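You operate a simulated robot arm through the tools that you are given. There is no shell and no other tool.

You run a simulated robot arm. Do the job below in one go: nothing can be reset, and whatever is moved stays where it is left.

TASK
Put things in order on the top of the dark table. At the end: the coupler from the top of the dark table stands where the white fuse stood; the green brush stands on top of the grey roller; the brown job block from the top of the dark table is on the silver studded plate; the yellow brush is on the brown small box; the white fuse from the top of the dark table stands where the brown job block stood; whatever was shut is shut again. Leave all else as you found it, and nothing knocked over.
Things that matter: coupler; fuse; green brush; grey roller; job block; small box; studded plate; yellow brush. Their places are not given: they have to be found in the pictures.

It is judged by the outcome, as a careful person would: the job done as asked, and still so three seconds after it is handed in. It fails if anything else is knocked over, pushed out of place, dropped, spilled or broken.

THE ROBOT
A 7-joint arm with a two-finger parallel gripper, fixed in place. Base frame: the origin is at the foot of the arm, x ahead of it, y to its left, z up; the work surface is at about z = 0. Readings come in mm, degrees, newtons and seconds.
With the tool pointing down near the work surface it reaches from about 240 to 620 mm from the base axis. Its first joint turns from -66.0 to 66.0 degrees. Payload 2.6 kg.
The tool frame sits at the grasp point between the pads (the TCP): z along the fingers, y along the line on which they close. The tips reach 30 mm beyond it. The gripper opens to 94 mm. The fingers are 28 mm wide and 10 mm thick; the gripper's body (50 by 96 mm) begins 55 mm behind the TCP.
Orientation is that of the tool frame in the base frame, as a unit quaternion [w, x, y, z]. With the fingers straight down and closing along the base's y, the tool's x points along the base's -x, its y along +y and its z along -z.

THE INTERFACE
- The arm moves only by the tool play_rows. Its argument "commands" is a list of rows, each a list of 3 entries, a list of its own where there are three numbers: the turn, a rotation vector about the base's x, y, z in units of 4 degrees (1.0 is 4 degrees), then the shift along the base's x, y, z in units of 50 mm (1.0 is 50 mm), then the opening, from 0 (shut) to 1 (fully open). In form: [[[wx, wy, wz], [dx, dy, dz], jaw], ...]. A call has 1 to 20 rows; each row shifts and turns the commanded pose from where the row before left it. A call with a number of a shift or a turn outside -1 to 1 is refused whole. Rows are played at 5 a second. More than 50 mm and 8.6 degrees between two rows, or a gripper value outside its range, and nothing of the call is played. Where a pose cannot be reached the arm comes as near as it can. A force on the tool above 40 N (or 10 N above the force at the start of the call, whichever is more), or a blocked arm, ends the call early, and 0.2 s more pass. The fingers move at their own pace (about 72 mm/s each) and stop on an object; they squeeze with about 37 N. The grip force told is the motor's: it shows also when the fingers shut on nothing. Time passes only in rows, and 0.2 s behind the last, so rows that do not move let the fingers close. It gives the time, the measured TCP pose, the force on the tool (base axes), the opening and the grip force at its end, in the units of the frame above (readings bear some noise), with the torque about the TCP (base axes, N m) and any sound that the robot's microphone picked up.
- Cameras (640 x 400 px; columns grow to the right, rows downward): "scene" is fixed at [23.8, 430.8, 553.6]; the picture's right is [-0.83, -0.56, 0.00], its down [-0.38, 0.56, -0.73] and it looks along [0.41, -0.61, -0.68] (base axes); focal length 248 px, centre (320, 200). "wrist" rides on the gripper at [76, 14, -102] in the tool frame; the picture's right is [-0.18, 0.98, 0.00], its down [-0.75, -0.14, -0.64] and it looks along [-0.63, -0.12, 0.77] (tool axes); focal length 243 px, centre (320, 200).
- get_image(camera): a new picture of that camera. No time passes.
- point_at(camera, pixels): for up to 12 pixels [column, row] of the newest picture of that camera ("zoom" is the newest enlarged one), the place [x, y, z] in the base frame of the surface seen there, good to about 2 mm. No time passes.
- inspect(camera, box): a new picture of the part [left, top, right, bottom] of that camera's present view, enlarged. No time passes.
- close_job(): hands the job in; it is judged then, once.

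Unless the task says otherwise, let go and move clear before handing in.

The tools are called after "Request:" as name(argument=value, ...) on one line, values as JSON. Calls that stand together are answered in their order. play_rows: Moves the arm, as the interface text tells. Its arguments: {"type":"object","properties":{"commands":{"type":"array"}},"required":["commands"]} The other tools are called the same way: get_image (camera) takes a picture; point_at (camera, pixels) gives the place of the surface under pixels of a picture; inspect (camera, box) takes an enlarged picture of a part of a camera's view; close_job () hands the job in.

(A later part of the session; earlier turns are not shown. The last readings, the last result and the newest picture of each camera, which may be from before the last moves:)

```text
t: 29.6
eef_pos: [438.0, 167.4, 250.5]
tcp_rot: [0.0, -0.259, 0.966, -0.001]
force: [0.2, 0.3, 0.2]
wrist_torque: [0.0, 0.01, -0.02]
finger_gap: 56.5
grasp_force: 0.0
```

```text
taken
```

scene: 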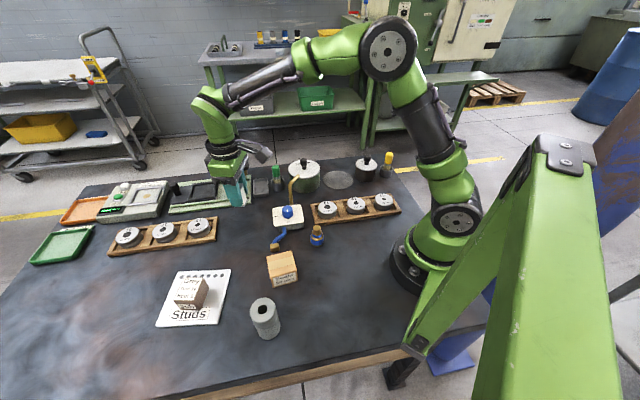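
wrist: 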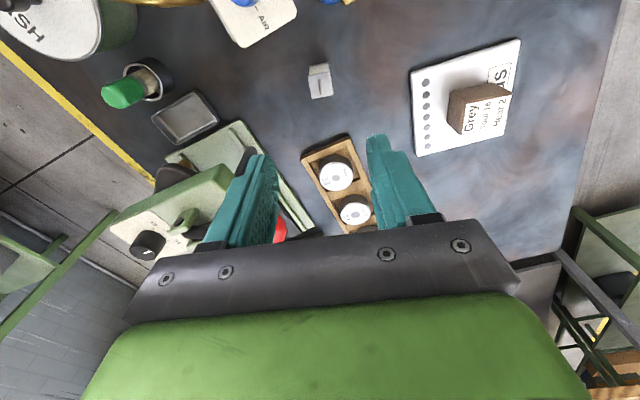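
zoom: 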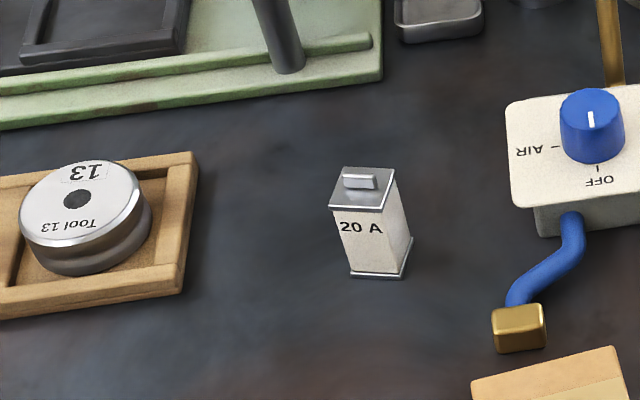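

The fuse stands upright in the block's place. Next I move above the coupler (about (264,85)) to look down on it.

Request:
play_rows(commands=[[[0, 0, 0], [-0.2, -0.1, 0], 0.8], [[0, 0, 0], [-0.5, -0.2, 0], 0.8], [[0, 0, 0], [-0.6, -0.25, 0], 0.8], [[0, 0, 0], [-0.6, -0.3, 0], 0.8], [[0, 0, 0], [-0.6, -0.3, 0], 0.8], [[0, 0, 0], [-0.6, -0.3, 0], 0.8], [[0, 0, 0], [-0.38, -0.19, 0], 0.8], [[0, 0, 0], [0, 0, 0], 0.8]])

Request:
get_image(camera="wrist")

Request:
get_image(camera="scene")

```text
t: 31.4
eef_pos: [262.7, 86.6, 250.1]
tcp_rot: [-0.001, -0.259, 0.966, 0.001]
force: [0.2, -1.0, 0.2]
wrist_torque: [0.01, 0.01, -0.03]
finger_gap: 75.1
grasp_force: 0.0
```

```text
taken
```

wrist: 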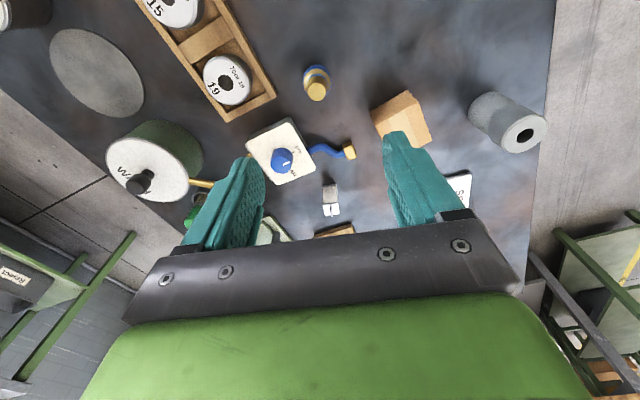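

```text
taken
```

scene: 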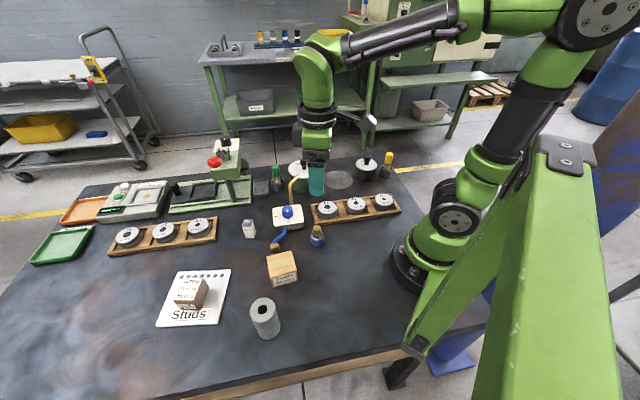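

Request:
inspect(camera="wrist", box=[270, 50, 366, 110])

Request:
point_at(camera="wrist", pixels=[[316, 90], [308, 90], [325, 90], [316, 97], [316, 72], [304, 80], [329, 80], [275, 95], [405, 100], [380, 115], [350, 150], [246, 138]])

```text
6.67 times, centred on (318, 80) of wrist
```

zoom: 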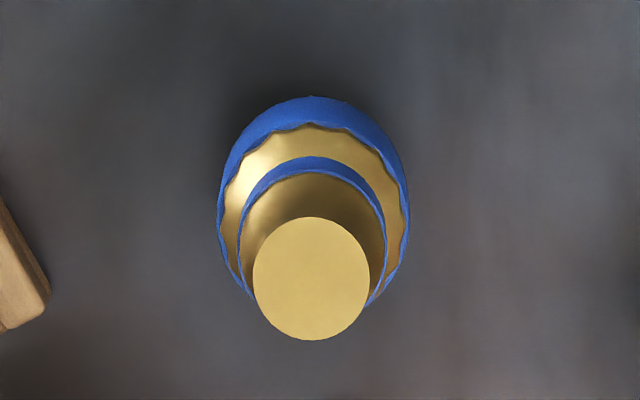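

```text
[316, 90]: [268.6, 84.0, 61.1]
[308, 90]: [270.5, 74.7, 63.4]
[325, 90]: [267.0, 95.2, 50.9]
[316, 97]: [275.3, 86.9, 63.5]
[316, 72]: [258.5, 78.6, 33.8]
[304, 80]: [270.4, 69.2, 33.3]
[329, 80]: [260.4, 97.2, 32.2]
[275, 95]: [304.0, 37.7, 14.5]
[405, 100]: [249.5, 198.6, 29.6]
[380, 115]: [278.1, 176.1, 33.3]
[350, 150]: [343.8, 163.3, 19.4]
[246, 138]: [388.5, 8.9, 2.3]
```

Request:
point_at(camera="zoom", pixels=[[311, 278], [260, 278], [362, 278], [311, 225], [311, 335], [225, 215], [402, 215], [312, 100], [245, 230], [380, 225], [312, 130], [40, 290]])

```text
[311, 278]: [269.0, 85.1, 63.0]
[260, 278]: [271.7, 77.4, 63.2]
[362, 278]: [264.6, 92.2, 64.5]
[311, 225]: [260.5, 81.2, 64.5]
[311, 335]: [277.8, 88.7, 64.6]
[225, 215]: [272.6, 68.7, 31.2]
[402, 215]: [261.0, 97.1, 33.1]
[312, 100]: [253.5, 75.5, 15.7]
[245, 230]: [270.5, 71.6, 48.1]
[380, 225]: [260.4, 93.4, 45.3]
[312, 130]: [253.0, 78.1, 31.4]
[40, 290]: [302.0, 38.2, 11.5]
```

Coupler axis is about (268,84.5), with the rack corner at (304,38). With a 56 mm opening the finger clears the rack by about 20 mm, so I descend.

Request:
play_rows(commands=[[[0, 0, 0], [0.1, -0.04, -0.5], 0.6], [[0, 0, 0], [0, 0, -0.7], 0.6], [[0, 0, 0], [0, 0, -0.7], 0.6], [[0, 0, 0], [0, 0, -0.7], 0.6], [[0, 0, 0], [0, 0, -0.6], 0.6], [[0, 0, 0], [0, 0, -0.5], 0.6], [[0, 0, 0], [0, 0, -0.36], 0.6], [[0, 0, 0], [0, 0, -0.2], 0.6], [[0, 0, 0], [0, 0, 0], 0.6]])

Request:
get_image(camera="wrist")

Request:
inspect(camera="scene", box=[270, 190, 366, 260])

```text
t: 33.4
eef_pos: [268.5, 85.4, 36.6]
tcp_rot: [0.0, -0.26, 0.966, 0.001]
force: [0.7, 0.9, 0.0]
wrist_torque: [0.03, -0.01, 0.01]
finger_gap: 56.2
grasp_force: 0.0
```

```text
taken
```

wrist: 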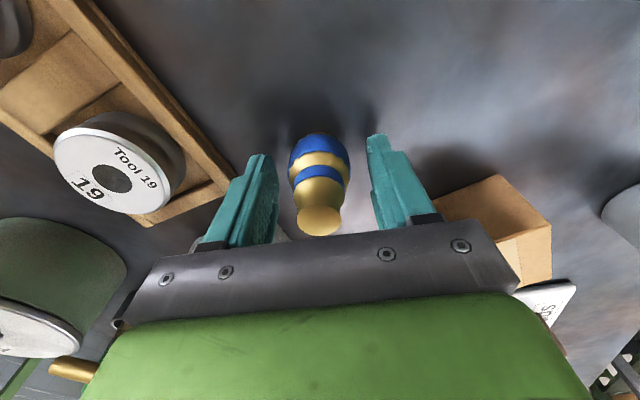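

```text
5.71 times, centred on (318, 225) of scene
```

zoom: 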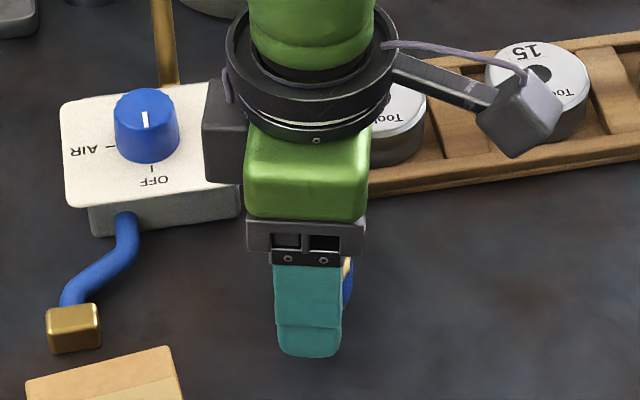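

The coupler is centred between the fingers. Closing.

Request:
play_rows(commands=[[[0, 0, 0], [0, 0, 0], 0.45], [[0, 0, 0], [0, 0, 0], 0.35], [[0, 0, 0], [0, 0, 0], 0.25], [[0, 0, 0], [0, 0, 0], 0.15], [[0, 0, 0], [0, 0, 0], 0.15]])

Request:
get_image(camera="wrist")

```text
t: 34.6
eef_pos: [268.2, 85.5, 38.5]
tcp_rot: [-0.001, -0.26, 0.966, 0.001]
force: [-0.6, 0.4, 0.2]
wrist_torque: [-0.01, -0.02, -0.04]
finger_gap: 32.4
grasp_force: 36.9
```

```text
taken
```

wrist: 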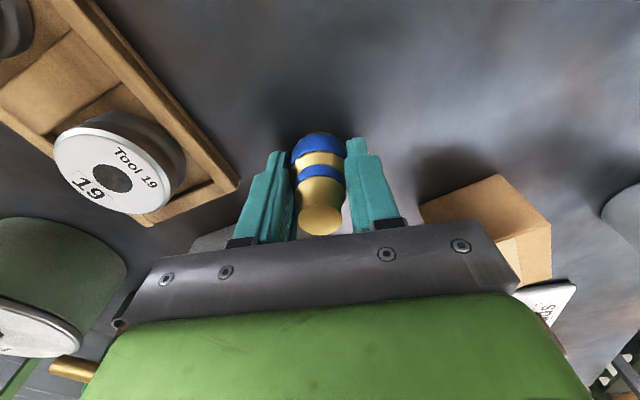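

Coupler gripped (32 mm gap, 37 N) and upright. I lift it 150 mm and carry it to the fuse's old place (380.5,-226.3).

Request:
play_rows(commands=[[[0, 0, 0], [0, 0, 0.2], 0.15], [[0, 0, 0], [0, 0, 0.5], 0.15], [[0, 0, 0], [0, 0, 0.6], 0.15], [[0, 0, 0], [0, 0, 0.6], 0.15], [[0, 0, 0], [0, 0, 0.6], 0.15], [[0, 0, 0], [0, 0, 0.5], 0.15], [[0, 0, 0], [0.11, -0.31, 0], 0.15], [[0, 0, 0], [0.22, -0.62, 0], 0.15], [[0, 0, 0], [0.27, -0.75, 0], 0.15], [[0, 0, 0], [0.27, -0.75, 0], 0.15], [[0, 0, 0], [0.27, -0.75, 0], 0.15], [[0, 0, 0], [0.27, -0.75, 0], 0.15], [[0, 0, 0], [0.27, -0.75, 0], 0.15], [[0, 0, 0], [0.27, -0.75, 0], 0.15], [[0, 0, 0], [0.18, -0.5, 0], 0.15], [[0, 0, 0], [0.11, -0.31, 0], 0.15], [[0, 0, 0], [0, 0, 0], 0.15], [[0, 0, 0], [0, 0, 0], 0.15]])

Request:
get_image(camera="wrist")

Request:
inspect(camera="scene", box=[290, 100, 410, 200])

```text
t: 38.4
eef_pos: [381.6, -226.9, 188.4]
tcp_rot: [0.0, -0.26, 0.966, 0.0]
force: [0.0, 0.5, -1.1]
wrist_torque: [0.01, -0.03, 0.02]
finger_gap: 32.9
grasp_force: 37.3
```

```text
taken
```

wrist: 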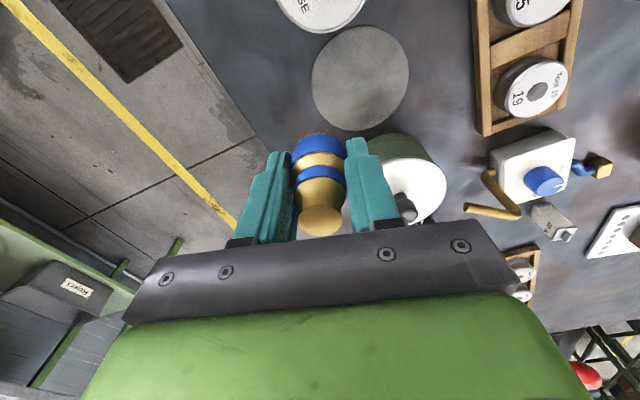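

```text
4.00 times, centred on (350, 150) of scene
```

zoom: 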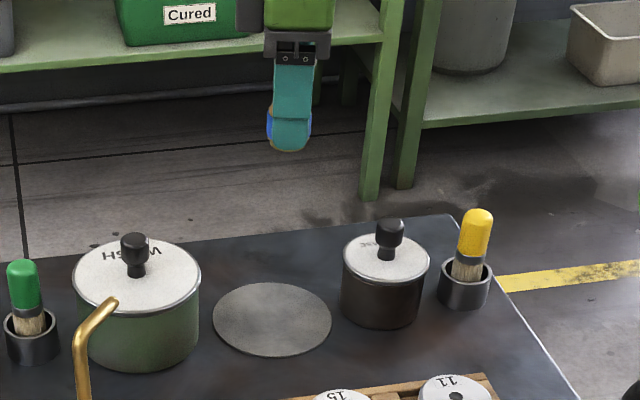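

The coupler is over the fuse's old spot on the disc. I lower with a 2 mm inward bias so its base rests well on the disc.

Request:
play_rows(commands=[[[0, 0, 0], [-0.02, 0.04, -0.5], 0.15], [[0, 0, 0], [0, 0, -0.6], 0.15], [[0, 0, 0], [0, 0, -0.6], 0.15], [[0, 0, 0], [0, 0, -0.5], 0.15], [[0, 0, 0], [0, 0, -0.35], 0.15], [[0, 0, 0], [0, 0, -0.2], 0.15], [[0, 0, 0], [0, 0, -0.1], 0.15], [[0, 0, 0], [0, 0, 0], 0.15]])

Request:
inspect(camera="scene", box=[310, 140, 380, 200])

```text
t: 40.2
eef_pos: [378.5, -225.8, 44.6]
tcp_rot: [0.0, -0.26, 0.966, 0.0]
force: [0.4, -0.7, -1.9]
wrist_torque: [0.0, 0.01, 0.01]
finger_gap: 32.5
grasp_force: 36.2
```

```text
6.67 times, centred on (345, 170) of scene
```

zoom: 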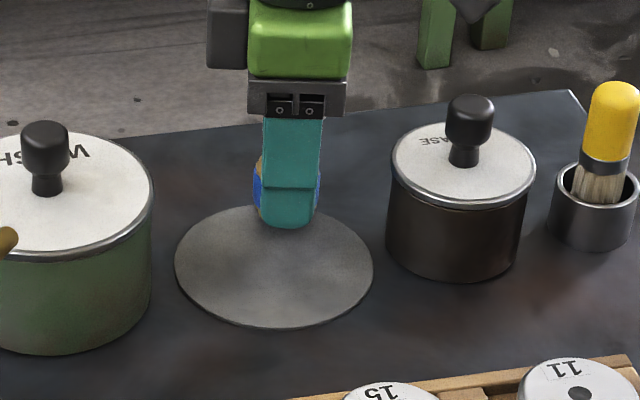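

Request:
play_rows(commands=[[[0, 0, 0], [0, 0, -0.02], 0.15], [[0, 0, 0], [0, 0, -0.02], 0.15], [[0, 0, 0], [0, 0, 0], 0.15]])

```text
t: 41.0
eef_pos: [380.0, -226.7, 42.4]
tcp_rot: [0.0, -0.26, 0.966, 0.0]
force: [0.1, 0.3, -2.0]
wrist_torque: [0.0, -0.01, -0.01]
finger_gap: 32.6
grasp_force: 37.0
```

Request:
play_rows(commands=[[[0, 0, 0], [0, 0, -0.02], 0.15], [[0, 0, 0], [0, 0, 0], 0.15]])

```text
t: 41.6
eef_pos: [379.4, -225.8, 43.0]
tcp_rot: [0.0, -0.26, 0.966, 0.001]
force: [0.1, 0.7, -1.6]
wrist_torque: [0.0, 0.03, 0.03]
finger_gap: 32.3
grasp_force: 37.2
```

Request:
play_rows(commands=[[[0, 0, 0], [0, 0, -0.02], 0.15], [[0, 0, 0], [0, 0, 0], 0.15]])

```text
t: 42.2
eef_pos: [380.8, -225.8, 42.0]
tcp_rot: [0.0, -0.26, 0.966, 0.001]
force: [0.1, 0.5, -2.3]
wrist_torque: [-0.01, 0.0, 0.02]
finger_gap: 32.3
grasp_force: 36.8
```

Request:
play_rows(commands=[[[0, 0, 0], [0, 0, -0.02], 0.15], [[0, 0, 0], [0, 0, 0], 0.15]])

```text
t: 42.8
eef_pos: [379.4, -225.9, 39.9]
tcp_rot: [0.0, -0.26, 0.966, 0.0]
force: [-0.8, 0.9, 1.7]
wrist_torque: [0.04, 0.05, 0.04]
finger_gap: 32.4
grasp_force: 36.8
```

Contact has begun (force changed from about -2 to +1.7 N). Releasing slowly and rising.

Request:
play_rows(commands=[[[0, 0, 0], [0, 0, 0], 0.4], [[0, 0, 0], [0, 0, 0], 0.5], [[0, 0, 0], [0, 0, 0], 0.6], [[0, 0, 0], [0, 0, 0], 0.65], [[0, 0, 0], [0, 0, 0.2], 0.65], [[0, 0, 0], [0, 0, 0.5], 0.65], [[0, 0, 0], [0, 0, 0.7], 0.65], [[0, 0, 0], [0, 0, 0.8], 0.65], [[0, 0, 0], [0, 0, 0.8], 0.65], [[0, 0, 0], [0, 0, 0.8], 0.65], [[0, 0, 0], [0, 0, 0.4], 0.65], [[0, 0, 0], [0, 0, 0], 0.65]])

Request:
inspect(camera="scene", box=[310, 140, 380, 200])

Request:
get_image(camera="wrist")

```text
t: 45.4
eef_pos: [380.1, -226.3, 251.1]
tcp_rot: [0.0, -0.26, 0.966, 0.0]
force: [-0.3, 0.1, 0.4]
wrist_torque: [-0.01, -0.03, -0.03]
finger_gap: 61.1
grasp_force: 0.0
```

```text
6.67 times, centred on (345, 170) of scene
```

zoom: 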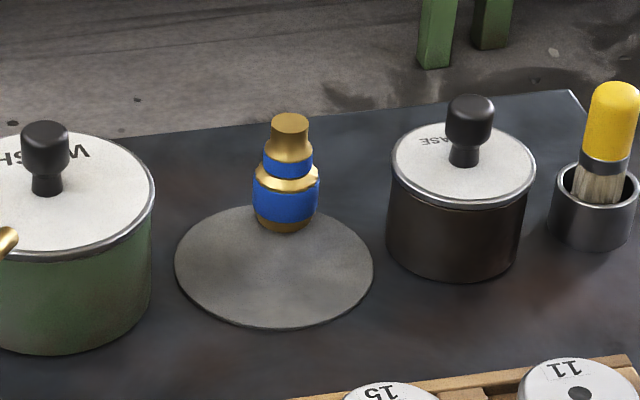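

```text
taken
```

wrist: 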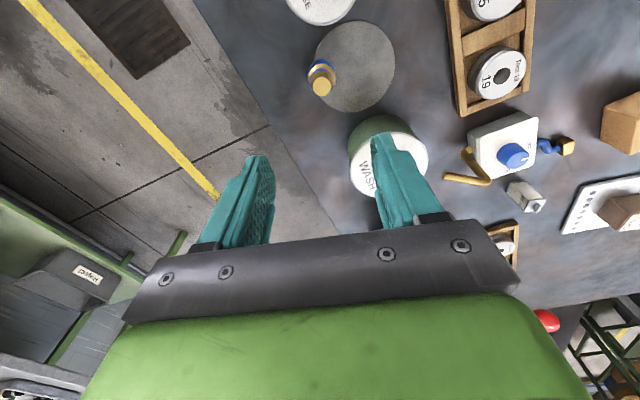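

The coupler stands well on the disc. Next I move above the yellow brush (about (233,-307)) and look.

Request:
play_rows(commands=[[[0, 0, 0], [-0.2, -0.1, 0], 0.8], [[0, 0, 0], [-0.45, -0.25, 0], 0.8], [[0, 0, 0], [-0.6, -0.32, 0], 0.8], [[0, 0, 0], [-0.6, -0.32, 0], 0.8], [[0, 0, 0], [-0.6, -0.35, 0], 0.8], [[0, 0, 0], [-0.45, -0.28, 0], 0.8], [[0, 0, 0], [0, 0, 0], 0.8], [[0, 0, 0], [0, 0, 0], 0.8]])

Request:
get_image(camera="wrist")

Request:
get_image(camera="scene")

```text
t: 47.2
eef_pos: [236.2, -308.1, 251.0]
tcp_rot: [0.0, -0.259, 0.966, 0.0]
force: [-0.1, 0.0, 0.4]
wrist_torque: [0.02, 0.04, -0.02]
finger_gap: 75.4
grasp_force: 0.0
```

```text
taken
```

wrist: 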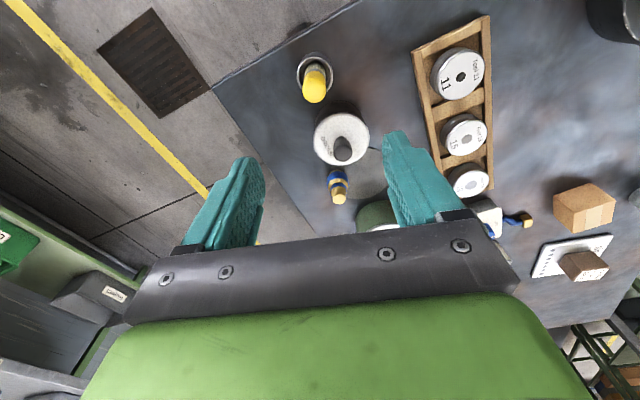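

```text
taken
```

scene: 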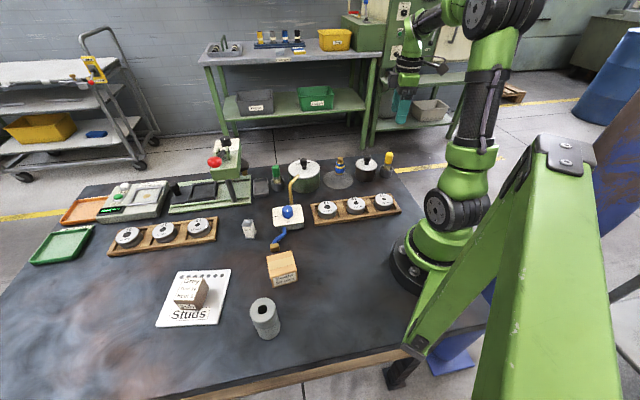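

The yaw of 30° is reachable here, and the yellow brush is at (315,82) in the wrist view. I zoom in and measure.

Request:
inspect(camera="wrist", box=[270, 45, 382, 170])

Request:
inspect(camera="wrist", box=[280, 45, 360, 110])

Request:
point_at(camera="wrist", pixels=[[314, 92], [303, 88], [326, 88], [314, 102], [312, 66], [298, 75], [333, 75], [315, 53], [343, 150], [314, 140], [368, 140], [341, 115]])

```text
3.20 times, centred on (326, 108) of wrist
```

zoom: 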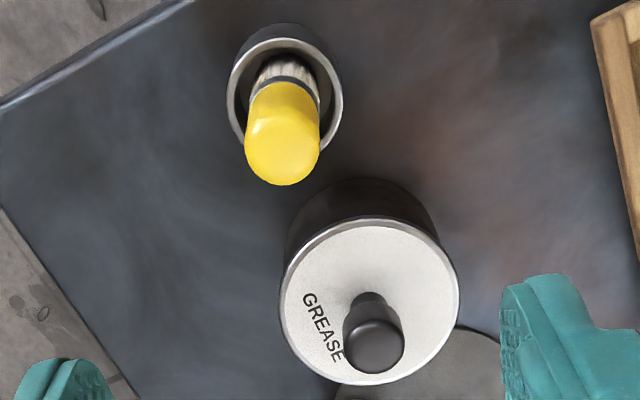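

```text
6.15 times, centred on (320, 78) of wrist
```

zoom: 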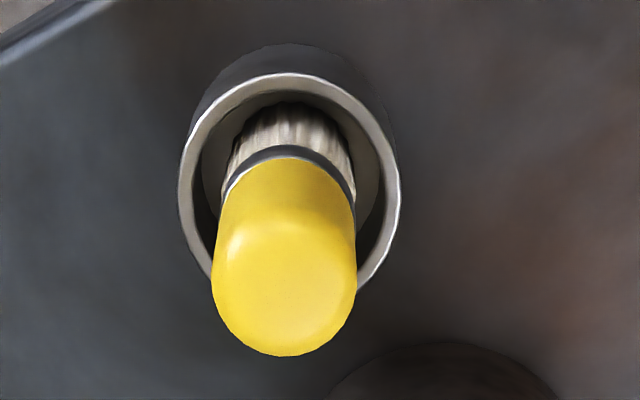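

```text
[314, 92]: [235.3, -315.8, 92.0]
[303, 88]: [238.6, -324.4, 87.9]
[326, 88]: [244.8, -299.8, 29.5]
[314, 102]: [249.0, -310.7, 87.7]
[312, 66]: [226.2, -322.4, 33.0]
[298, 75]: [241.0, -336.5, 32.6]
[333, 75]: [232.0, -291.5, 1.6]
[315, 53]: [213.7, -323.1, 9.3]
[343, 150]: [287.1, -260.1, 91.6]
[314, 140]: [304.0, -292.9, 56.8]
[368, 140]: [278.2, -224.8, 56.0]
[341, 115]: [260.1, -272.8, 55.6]
```

Request:
point_at(camera="zoom", pixels=[[285, 285], [218, 270], [350, 270], [288, 350], [225, 185], [350, 190], [290, 150], [185, 180], [395, 180], [290, 80], [240, 155], [335, 155]])

```text
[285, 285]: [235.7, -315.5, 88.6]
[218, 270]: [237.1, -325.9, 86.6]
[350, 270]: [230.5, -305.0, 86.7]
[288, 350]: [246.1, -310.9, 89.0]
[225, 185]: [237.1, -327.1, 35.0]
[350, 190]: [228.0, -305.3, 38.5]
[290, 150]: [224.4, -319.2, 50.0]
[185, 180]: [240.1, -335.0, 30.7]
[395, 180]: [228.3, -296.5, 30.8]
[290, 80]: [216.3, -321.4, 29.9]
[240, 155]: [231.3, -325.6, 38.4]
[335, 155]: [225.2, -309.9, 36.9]
```

The brush stands vertical in its cup: axis (234.5,-315.7), top z 91, cup rim z 31. I descend so the tips stop at z≈40, above the rim, then close.

Request:
play_rows(commands=[[[0, 0, 0], [-0.034, -0.15, -0.3], 0.6], [[0, 0, 0], [0, 0, -0.6], 0.6], [[0, 0, 0], [0, 0, -0.7], 0.6], [[0, 0, 0], [0, 0, -0.7], 0.6], [[0, 0, 0], [0, 0, -0.6], 0.6], [[0, 0, 0], [0, 0, -0.42], 0.6], [[0, 0, 0], [0, 0, -0.2], 0.6], [[0, 0, 0], [0, 0, -0.1], 0.6], [[0, 0, 0], [0, 0, 0], 0.6]])

Request:
get_image(camera="wrist")

Request:
inspect(camera="scene", box=[340, 130, 420, 200])

```text
t: 49.2
eef_pos: [233.3, -313.7, 69.4]
tcp_rot: [0.0, -0.26, 0.966, 0.0]
force: [0.2, -1.2, -0.7]
wrist_torque: [-0.02, 0.0, 0.04]
finger_gap: 56.4
grasp_force: 0.0
```

```text
taken
```

wrist: 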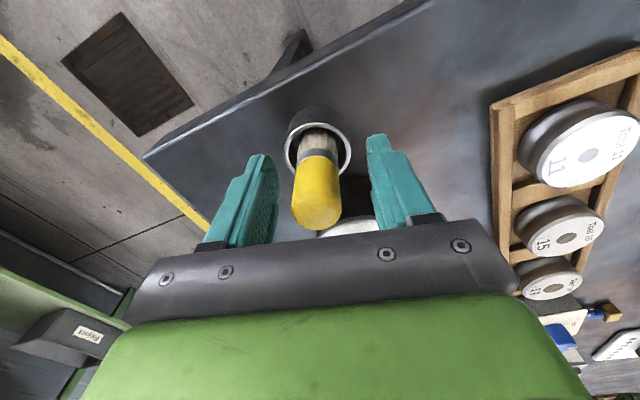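

```text
5.71 times, centred on (380, 165) of scene
```

zoom: 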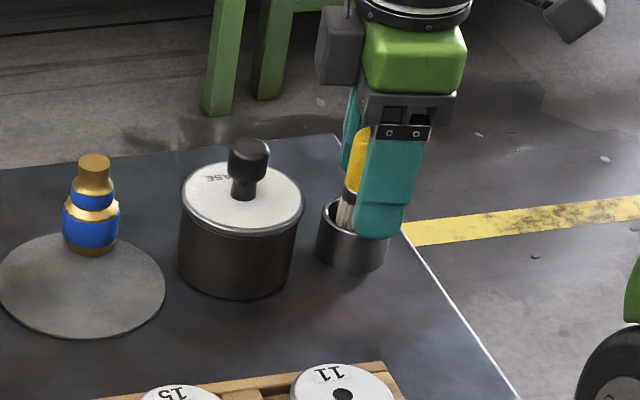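

The brush is about 2 mm left of centre between the fingers, so I nudge over and close.

Request:
play_rows(commands=[[[0, 0, 0], [0.02, -0.035, 0], 0.55], [[0, 0, 0], [0, 0, 0], 0.45], [[0, 0, 0], [0, 0, 0], 0.35], [[0, 0, 0], [0, 0, 0], 0.25], [[0, 0, 0], [0, 0, 0], 0.15], [[0, 0, 0], [0, 0, 0], 0.1], [[0, 0, 0], [0, 0, 0], 0.1]])

Request:
get_image(camera="wrist")

```text
t: 50.8
eef_pos: [233.6, -314.7, 70.9]
tcp_rot: [0.0, -0.259, 0.966, -0.001]
force: [-0.1, -0.3, -0.1]
wrist_torque: [-0.04, 0.02, 0.0]
finger_gap: 24.4
grasp_force: 37.5
```

```text
taken
```

wrist: 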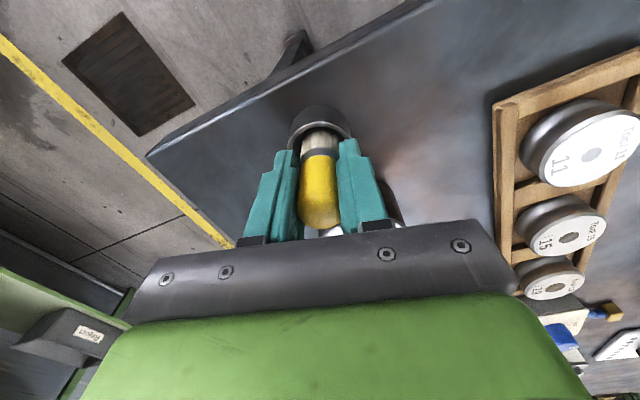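

Brush gripped (24 mm, 37 N). I lift it slowly and straight out of the cup first and check that the cup stays.

Request:
play_rows(commands=[[[0, 0, 0], [0, 0, 0.15], 0.1], [[0, 0, 0], [0, 0, 0.25], 0.1], [[0, 0, 0], [0, 0, 0.3], 0.1], [[0, 0, 0], [0, 0, 0.5], 0.1], [[0, 0, 0], [0, 0, 0.6], 0.1], [[0, 0, 0], [0, 0, 0.7], 0.1], [[0, 0, 0], [0, 0, 0.7], 0.1], [[0, 0, 0], [0, 0, 0], 0.1]])

Request:
get_image(camera="wrist")

Request:
get_image(camera="scene")

Request:
inspect(camera="scene", box=[340, 70, 440, 200])

```text
t: 52.6
eef_pos: [232.0, -317.3, 230.7]
tcp_rot: [-0.001, -0.259, 0.966, 0.0]
force: [-0.3, 0.4, -0.2]
wrist_torque: [0.02, -0.04, -0.03]
finger_gap: 24.4
grasp_force: 36.8
```

```text
taken
```

wrist: 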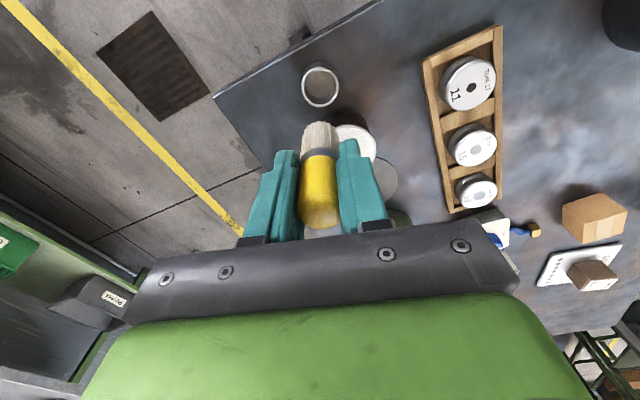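

```text
taken
```

scene: 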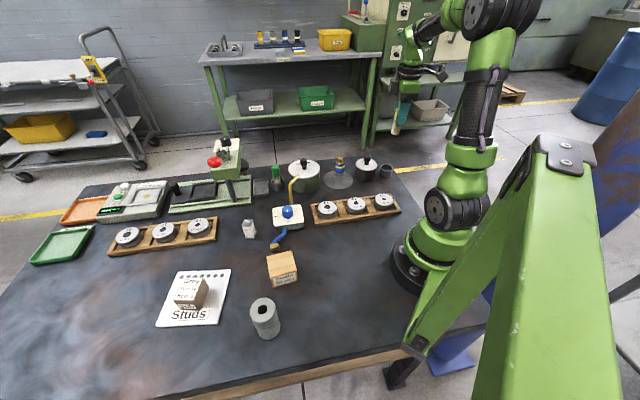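

```text
3.08 times, centred on (390, 135) of scene
```

zoom: 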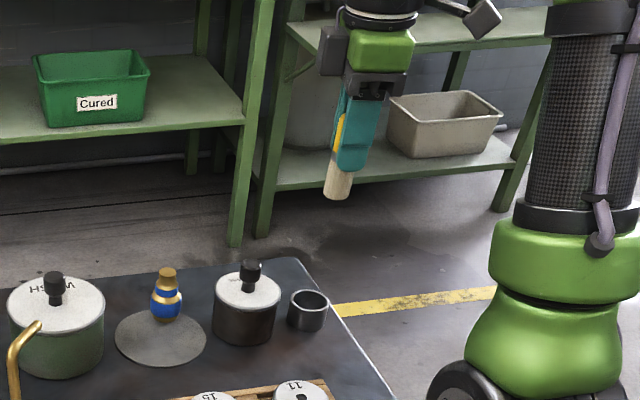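

The brush is out and the cup stays put. Now I measure the small box's top accurately from the scene.

Request:
inspect(camera="scene", box=[250, 235, 314, 295])

Request:
point_at(camera="zoom", pixels=[[222, 148], [380, 110], [412, 236], [242, 276], [315, 190], [230, 200], [398, 170], [330, 250], [300, 130], [415, 250], [262, 345], [424, 300]])

```text
6.67 times, centred on (282, 265) of scene
```

zoom: 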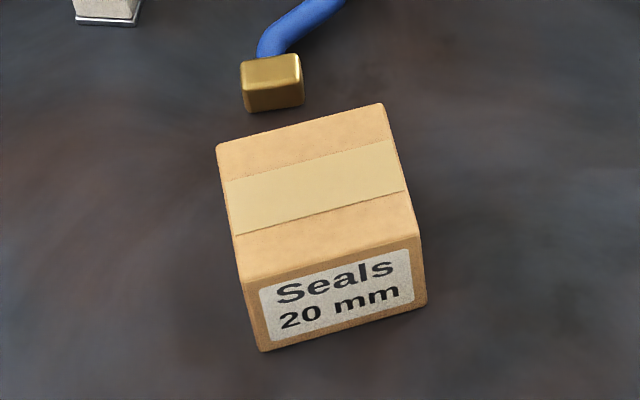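

```text
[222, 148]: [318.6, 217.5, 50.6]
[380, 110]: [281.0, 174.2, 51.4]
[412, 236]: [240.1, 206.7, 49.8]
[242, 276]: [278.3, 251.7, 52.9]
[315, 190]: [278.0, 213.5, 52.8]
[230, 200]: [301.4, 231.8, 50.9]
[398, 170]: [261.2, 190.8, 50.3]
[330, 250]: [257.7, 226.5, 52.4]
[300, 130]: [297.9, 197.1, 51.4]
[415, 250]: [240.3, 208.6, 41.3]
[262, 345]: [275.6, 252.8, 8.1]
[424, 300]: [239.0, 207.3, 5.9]
```

Box top centre is (279.5,212.5), z 51. I carry the yellow brush over at z≈230 with a bulge away from the base.

Request:
play_rows(commands=[[[0, 0, 0], [0.36, 0.3, 0], 0.1], [[0, 0, 0], [0.36, 0.6, 0], 0.1], [[0, 0, 0], [0.36, 0.75, 0], 0.1], [[0, 0, 0], [0.36, 0.8, 0], 0.1], [[0, 0, 0], [0.36, 0.8, 0], 0.1], [[0, 0, 0], [0, 0.8, 0], 0.1], [[0, 0, 0], [0, 0.8, 0], 0.1], [[0, 0, 0], [0, 0.8, 0], 0.1], [[0, 0, 0], [0, 0.8, 0], 0.1], [[0, 0, 0], [0, 0.8, 0], 0.1], [[0, 0, 0], [-0.176, 0.8, 0], 0.1], [[0, 0, 0], [-0.176, 0.8, 0], 0.1], [[0, 0, 0], [-0.176, 0.75, 0], 0.1], [[0, 0, 0], [-0.176, 0.6, 0], 0.1], [[0, 0, 0], [-0.176, 0.36, 0], 0.1], [[0, 0, 0], [0, 0, 0], 0.1], [[0, 0, 0], [0, 0, 0], 0.1]])

Request:
get_image(camera="scene")

Request:
get_image(camera="wrist")

```text
t: 56.2
eef_pos: [281.3, 211.9, 229.4]
tcp_rot: [0.0, -0.259, 0.966, 0.001]
force: [0.0, 0.3, -0.9]
wrist_torque: [0.01, 0.0, 0.01]
finger_gap: 24.4
grasp_force: 36.7
```

```text
taken
```

scene: 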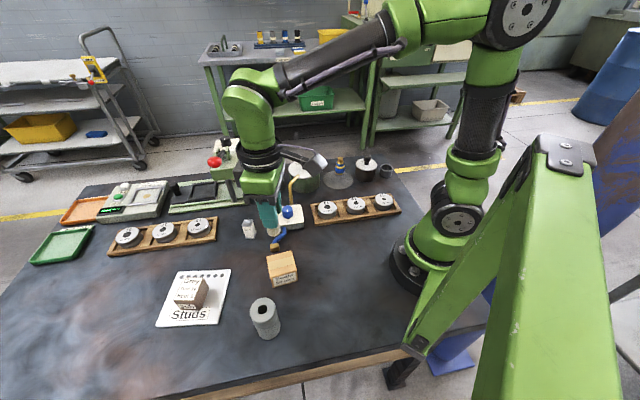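

```text
taken
```

wrist: 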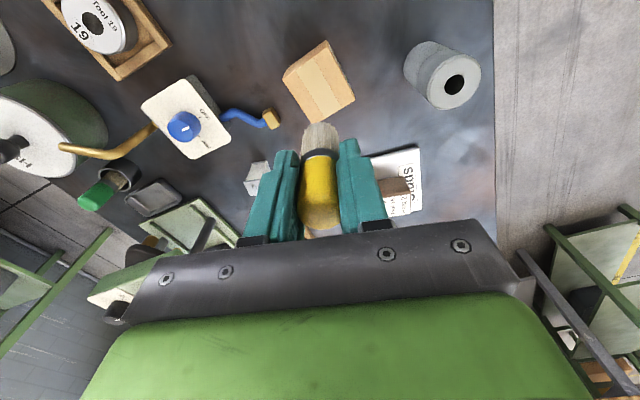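

Over the box. I lower to z≈135 and check the bristle-to-box gap.

Request:
play_rows(commands=[[[0, 0, 0], [-0.02, 0.01, -0.4], 0.1], [[0, 0, 0], [0, 0, -0.6], 0.1], [[0, 0, 0], [0, 0, -0.5], 0.1], [[0, 0, 0], [0, 0, -0.3], 0.1], [[0, 0, 0], [0, 0, -0.1], 0.1], [[0, 0, 0], [0, 0, 0], 0.1]])

Request:
inspect(camera="scene", box=[242, 205, 322, 295])

Request:
point_at(camera="zoom", pixels=[[320, 210], [320, 230], [310, 220], [330, 220], [320, 190], [320, 260]])

```text
t: 57.6
eef_pos: [278.5, 212.4, 134.6]
tcp_rot: [0.0, -0.26, 0.966, -0.001]
force: [-0.5, -0.3, -0.2]
wrist_torque: [0.03, -0.01, 0.0]
finger_gap: 24.6
grasp_force: 36.8
```

```text
4.44 times, centred on (282, 250) of scene
```

zoom: 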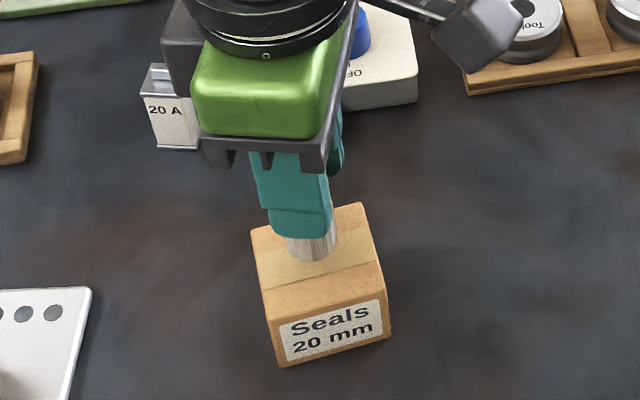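

```text
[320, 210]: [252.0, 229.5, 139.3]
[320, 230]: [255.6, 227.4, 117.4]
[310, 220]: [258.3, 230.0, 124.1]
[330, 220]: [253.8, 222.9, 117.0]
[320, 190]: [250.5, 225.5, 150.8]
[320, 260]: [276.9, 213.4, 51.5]
```

Request:
point_at(camera="zoom", pixels=[[311, 258], [311, 254], [305, 250], [325, 248], [311, 266], [311, 245], [295, 250], [333, 243]])

Request:
play_rows(commands=[[[0, 0, 0], [0, 0, -0.12], 0.1], [[0, 0, 0], [0, 0, -0.06], 0.1], [[0, 0, 0], [0, 0, 0], 0.1]])

```text
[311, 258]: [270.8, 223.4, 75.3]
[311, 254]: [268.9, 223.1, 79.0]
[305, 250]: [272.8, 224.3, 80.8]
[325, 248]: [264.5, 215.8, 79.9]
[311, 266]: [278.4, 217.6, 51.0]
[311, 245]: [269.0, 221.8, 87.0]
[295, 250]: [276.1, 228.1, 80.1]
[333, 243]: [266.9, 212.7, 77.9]
```

```text
t: 58.4
eef_pos: [279.1, 213.2, 125.3]
tcp_rot: [-0.001, -0.259, 0.966, 0.0]
force: [-0.3, 0.7, -0.3]
wrist_torque: [0.0, -0.02, 0.03]
finger_gap: 24.5
grasp_force: 36.9
```

At TCP 135 the bristle tip was at about z 73, so contact should come near TCP 113–118. Creeping down.

Request:
play_rows(commands=[[[0, 0, 0], [0, 0, -0.06], 0.1], [[0, 0, 0], [0, 0, -0.04], 0.1], [[0, 0, 0], [0, 0, 0], 0.1]])

Request:
inspect(camera="scene", box=[242, 225, 322, 295])

```text
t: 59.2
eef_pos: [279.3, 212.4, 120.8]
tcp_rot: [-0.001, -0.259, 0.966, -0.001]
force: [-0.3, -0.3, -0.3]
wrist_torque: [-0.02, 0.01, 0.01]
finger_gap: 24.5
grasp_force: 36.7
```

```text
5.71 times, centred on (282, 260) of scene
```

zoom: 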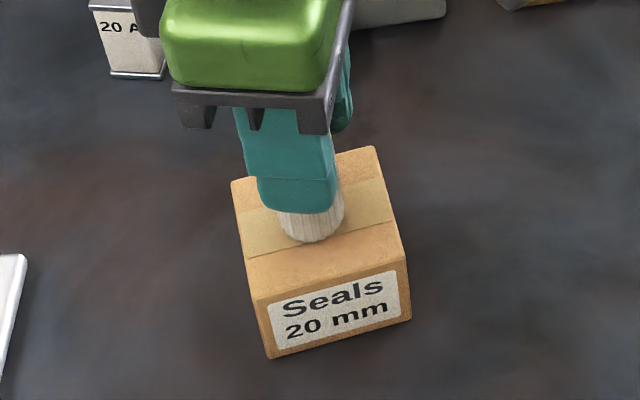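

Request:
play_rows(commands=[[[0, 0, 0], [0, 0, -0.04], 0.1], [[0, 0, 0], [0, 0, 0], 0.1]])

Request:
play_rows(commands=[[[0, 0, 0], [0, 0, -0.03], 0.1], [[0, 0, 0], [0, 0, 0], 0.1]])

```text
t: 59.8
eef_pos: [278.8, 212.3, 117.6]
tcp_rot: [0.0, -0.26, 0.966, 0.0]
force: [0.1, 1.1, -0.4]
wrist_torque: [0.0, -0.01, 0.03]
finger_gap: 24.5
grasp_force: 37.0
```

```text
t: 60.4
eef_pos: [279.5, 213.6, 116.3]
tcp_rot: [0.0, -0.26, 0.966, 0.0]
force: [-0.5, -0.3, -0.9]
wrist_torque: [0.02, 0.01, -0.01]
finger_gap: 24.7
grasp_force: 36.9
```

Request:
play_rows(commands=[[[0, 0, 0], [0, 0, -0.02], 0.1], [[0, 0, 0], [0, 0, 0], 0.1]])

Request:
inspect(camera="scene", box=[262, 240, 312, 280])

```text
t: 61.0
eef_pos: [280.0, 213.7, 114.8]
tcp_rot: [0.0, -0.259, 0.966, 0.0]
force: [-0.6, 0.0, 0.7]
wrist_torque: [0.01, 0.02, 0.0]
finger_gap: 24.6
grasp_force: 36.7
```

```text
10.00 times, centred on (287, 260) of scene
```

zoom: 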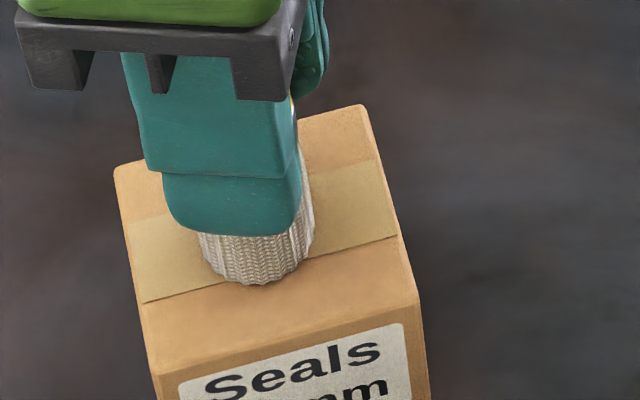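

Request:
play_rows(commands=[[[0, 0, 0], [0, 0, -0.015], 0.1], [[0, 0, 0], [0, 0, 0], 0.1]])

Request:
point_at(camera="zoom", pixels=[[258, 278], [258, 292], [255, 265], [220, 265], [300, 250]])

```text
t: 61.6
eef_pos: [279.0, 214.3, 115.4]
tcp_rot: [0.001, -0.26, 0.966, 0.001]
force: [-4.4, -3.0, 21.0]
wrist_torque: [-0.22, 0.33, -0.01]
finger_gap: 24.0
grasp_force: 36.8
```

```text
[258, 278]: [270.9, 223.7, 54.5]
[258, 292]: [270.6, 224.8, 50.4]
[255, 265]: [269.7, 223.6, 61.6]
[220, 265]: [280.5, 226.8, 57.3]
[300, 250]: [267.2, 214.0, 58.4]
```

Firm contact (21 N). I ease back 0.6 mm, release, and rise.

Request:
play_rows(commands=[[[0, 0, 0], [0, 0, 0.012], 0.1], [[0, 0, 0], [0, 0, 0], 0.3], [[0, 0, 0], [0, 0, 0], 0.45], [[0, 0, 0], [0, 0, 0], 0.6], [[0, 0, 0], [0, 0, 0], 0.65], [[0, 0, 0], [0, 0, 0.2], 0.65], [[0, 0, 0], [0, 0, 0.5], 0.65], [[0, 0, 0], [0, 0, 0.6], 0.65], [[0, 0, 0], [0, 0, 0.7], 0.65], [[0, 0, 0], [0, 0, 0.7], 0.65], [[0, 0, 0], [0, 0, 0], 0.65]])

Request:
get_image(camera="scene")

Request:
inspect(camera="scene", box=[232, 205, 322, 295])

Request:
get_image(camera="wrist")

```text
t: 64.0
eef_pos: [278.2, 213.2, 249.8]
tcp_rot: [0.0, -0.26, 0.966, 0.0]
force: [-1.0, 0.0, -0.3]
wrist_torque: [0.01, 0.03, -0.03]
finger_gap: 60.9
grasp_force: 0.0
```

```text
taken
```

scene: 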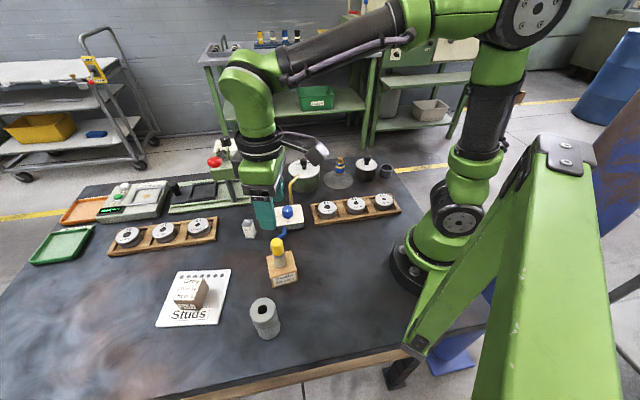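

```text
4.44 times, centred on (277, 250) of scene
```

zoom: 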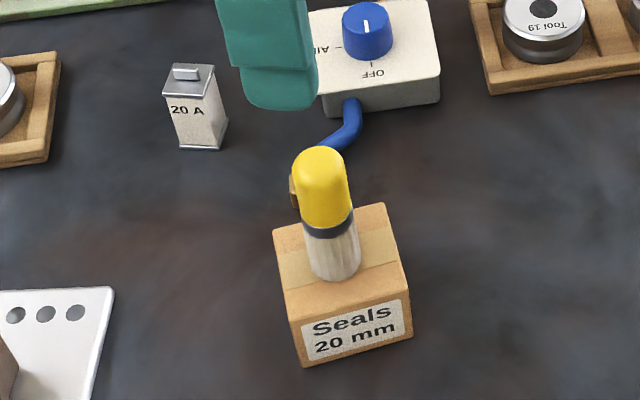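

```text
taken
```

wrist: 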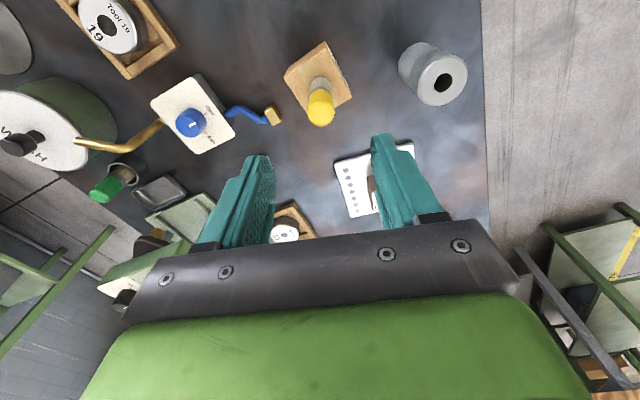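

The yellow brush stands steadily on the box. Now I move above the green brush (about (507,-36)) at z≈265.

Request:
play_rows(commands=[[[0, 0, 0], [0.2, -0.22, 0.15], 0.65], [[0, 0, 0], [0.45, -0.5, 0.15], 0.65], [[0, 0, 0], [0.6, -0.65, 0], 0.65], [[0, 0, 0], [0.6, -0.65, 0], 0.65], [[0, 0, 0], [0.6, -0.65, 0], 0.65], [[0, 0, 0], [0.6, -0.65, 0], 0.65], [[0, 0, 0], [0.6, -0.65, 0], 0.65], [[0, 0, 0], [0.55, -0.6, 0], 0.65], [[0, 0, 0], [0.35, -0.4, -0.15], 0.65], [[0, 0, 0], [0, 0, 0], 0.65], [[0, 0, 0], [0, 0, 0], 0.65]])

Request:
get_image(camera="wrist")

Request:
get_image(camera="scene")

```text
t: 66.4
eef_pos: [505.1, -35.2, 259.1]
tcp_rot: [0.0, -0.26, 0.966, 0.0]
force: [0.2, -0.1, -0.7]
wrist_torque: [0.04, 0.0, -0.01]
finger_gap: 61.1
grasp_force: 0.0
```

```text
taken
```

wrist: 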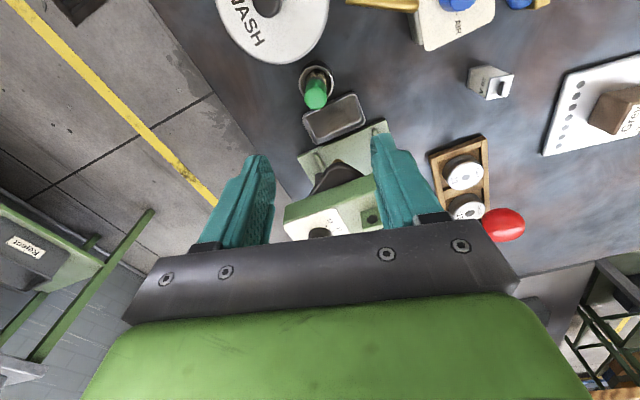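

```text
taken
```

scene: 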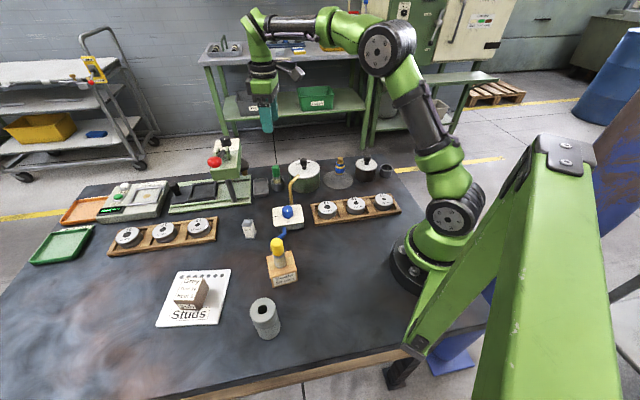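

The press is just ahead of the gripper in the view, so I measure the brush, pot edge and press heights here.

Request:
inspect(camera="wrist", box=[280, 50, 360, 120])

Request:
point_at(camera="zoom", pixels=[[290, 335], [210, 310], [370, 300], [288, 395], [220, 240], [365, 235], [155, 220], [430, 215], [290, 125], [290, 205], [320, 390], [250, 250]])

Request:
point_at(camera="wrist", pixels=[[315, 185], [335, 165], [340, 195], [320, 232], [300, 205], [370, 218], [360, 185], [345, 225], [262, 60], [320, 45], [305, 130], [505, 222]])

Request:
inspect(camera="wrist", box=[250, 80, 410, 250])

```text
5.71 times, centred on (320, 85) of wrist
```

zoom: 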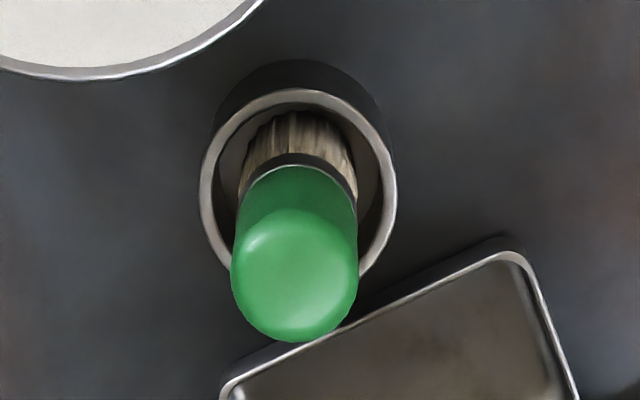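

```text
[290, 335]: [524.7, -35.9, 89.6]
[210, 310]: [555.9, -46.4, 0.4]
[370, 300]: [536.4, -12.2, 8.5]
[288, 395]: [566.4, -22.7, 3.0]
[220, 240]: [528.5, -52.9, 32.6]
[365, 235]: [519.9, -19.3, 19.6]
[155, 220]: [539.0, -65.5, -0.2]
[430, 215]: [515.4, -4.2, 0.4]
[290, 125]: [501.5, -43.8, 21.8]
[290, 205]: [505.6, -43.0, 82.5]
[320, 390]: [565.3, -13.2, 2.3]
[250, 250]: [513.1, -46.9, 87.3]
```

```text
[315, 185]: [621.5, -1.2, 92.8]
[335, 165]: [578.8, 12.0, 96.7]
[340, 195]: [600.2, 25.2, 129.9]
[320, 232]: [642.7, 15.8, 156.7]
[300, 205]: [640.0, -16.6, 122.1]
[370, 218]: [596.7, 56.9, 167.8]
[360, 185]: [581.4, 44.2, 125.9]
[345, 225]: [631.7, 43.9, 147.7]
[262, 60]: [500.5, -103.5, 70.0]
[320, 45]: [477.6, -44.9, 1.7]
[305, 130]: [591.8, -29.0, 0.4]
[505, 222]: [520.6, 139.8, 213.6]
```

```text
2.35 times, centred on (330, 165) of wrist
```

zoom: 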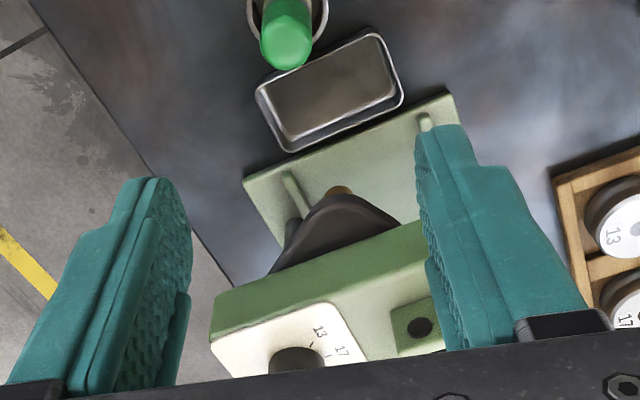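

Request:
inspect(camera="wrist", box=[280, 50, 360, 120])

Request:
point_at(camera="zoom", pixels=[[295, 270], [238, 265], [352, 265], [295, 335], [295, 215], [242, 180], [354, 180], [207, 180], [390, 180], [300, 97], [300, 140], [220, 245]])

```text
5.71 times, centred on (320, 85) of wrist
```

zoom: 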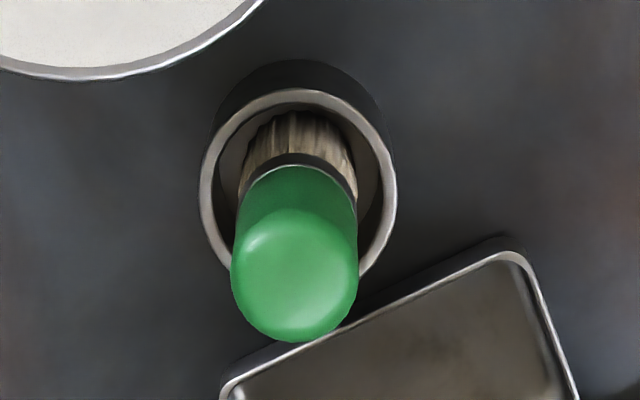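

```text
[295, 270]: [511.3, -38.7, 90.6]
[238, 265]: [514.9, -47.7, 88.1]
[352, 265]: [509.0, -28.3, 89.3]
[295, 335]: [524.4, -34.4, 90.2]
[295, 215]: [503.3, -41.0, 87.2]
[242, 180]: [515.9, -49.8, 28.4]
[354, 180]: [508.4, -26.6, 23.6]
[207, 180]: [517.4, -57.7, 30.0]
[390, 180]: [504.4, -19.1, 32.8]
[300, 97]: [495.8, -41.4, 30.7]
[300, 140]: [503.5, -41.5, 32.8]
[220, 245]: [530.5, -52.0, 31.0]
```

Green brush axis is (512,-38.2), and the cup is centred under it. Clearances to the pot and press are adequate at 30° yaw, so I descend to z≈70.

Request:
play_rows(commands=[[[0, 0, 0], [0.14, -0.06, -0.3], 0.6], [[0, 0, 0], [0, 0, -0.6], 0.6], [[0, 0, 0], [0, 0, -0.6], 0.6], [[0, 0, 0], [0, 0, -0.7], 0.6], [[0, 0, 0], [0, 0, -0.6], 0.6], [[0, 0, 0], [0, 0, -0.55], 0.6], [[0, 0, 0], [0, 0, -0.3], 0.6], [[0, 0, 0], [0, 0, -0.13], 0.6], [[0, 0, 0], [0, 0, 0], 0.6]])

Request:
get_image(camera="wrist")

Request:
inspect(camera="scene", box=[230, 110, 330, 200])

```text
t: 68.4
eef_pos: [513.9, -38.4, 67.6]
tcp_rot: [-0.001, -0.259, 0.966, 0.0]
force: [-0.4, -0.7, 0.8]
wrist_torque: [0.02, -0.02, 0.0]
finger_gap: 56.6
grasp_force: 0.1
```

```text
taken
```

wrist: 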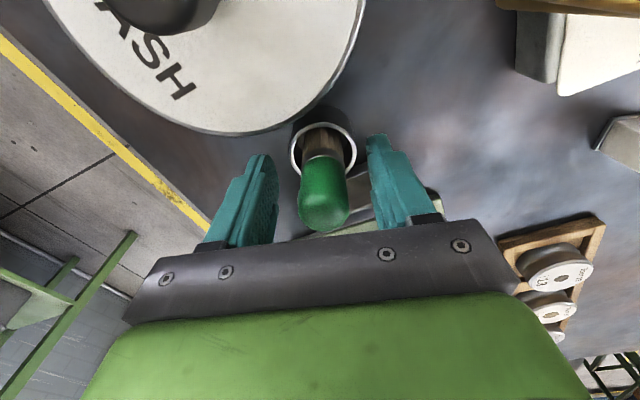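

```text
4.44 times, centred on (280, 155) of scene
```

zoom: 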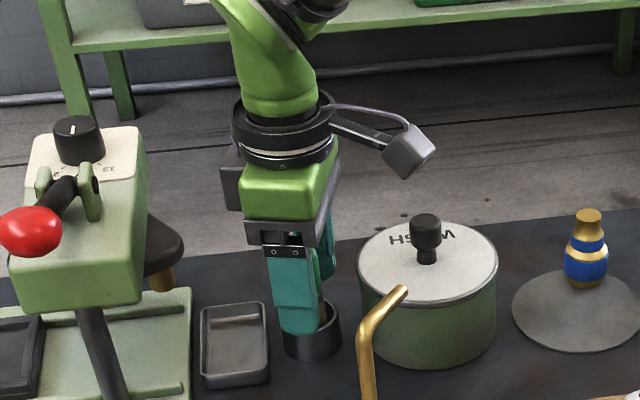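

The brush is centred between the fingers. Closing.

Request:
play_rows(commands=[[[0, 0, 0], [0, 0, 0.02], 0.55], [[0, 0, 0], [0, 0, 0], 0.45], [[0, 0, 0], [0, 0, 0], 0.35], [[0, 0, 0], [0, 0, 0], 0.25], [[0, 0, 0], [0, 0, 0], 0.15], [[0, 0, 0], [0, 0, 0], 0.1], [[0, 0, 0], [0, 0, 0], 0.1]])

Request:
get_image(camera="wrist")

```text
t: 70.0
eef_pos: [514.0, -39.0, 68.9]
tcp_rot: [0.0, -0.26, 0.966, -0.001]
force: [-0.4, -0.4, 1.0]
wrist_torque: [0.04, -0.03, 0.0]
finger_gap: 24.6
grasp_force: 37.2
```

```text
taken
```

wrist: 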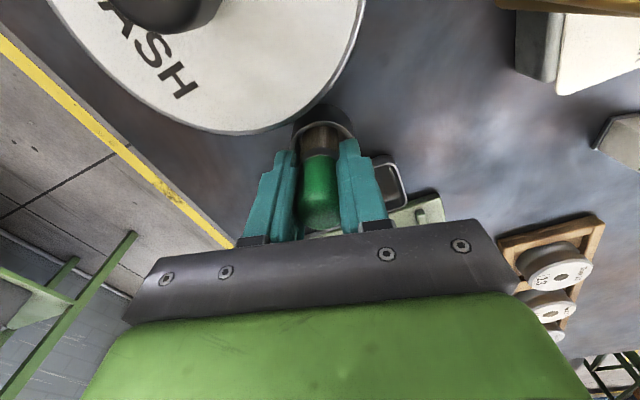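

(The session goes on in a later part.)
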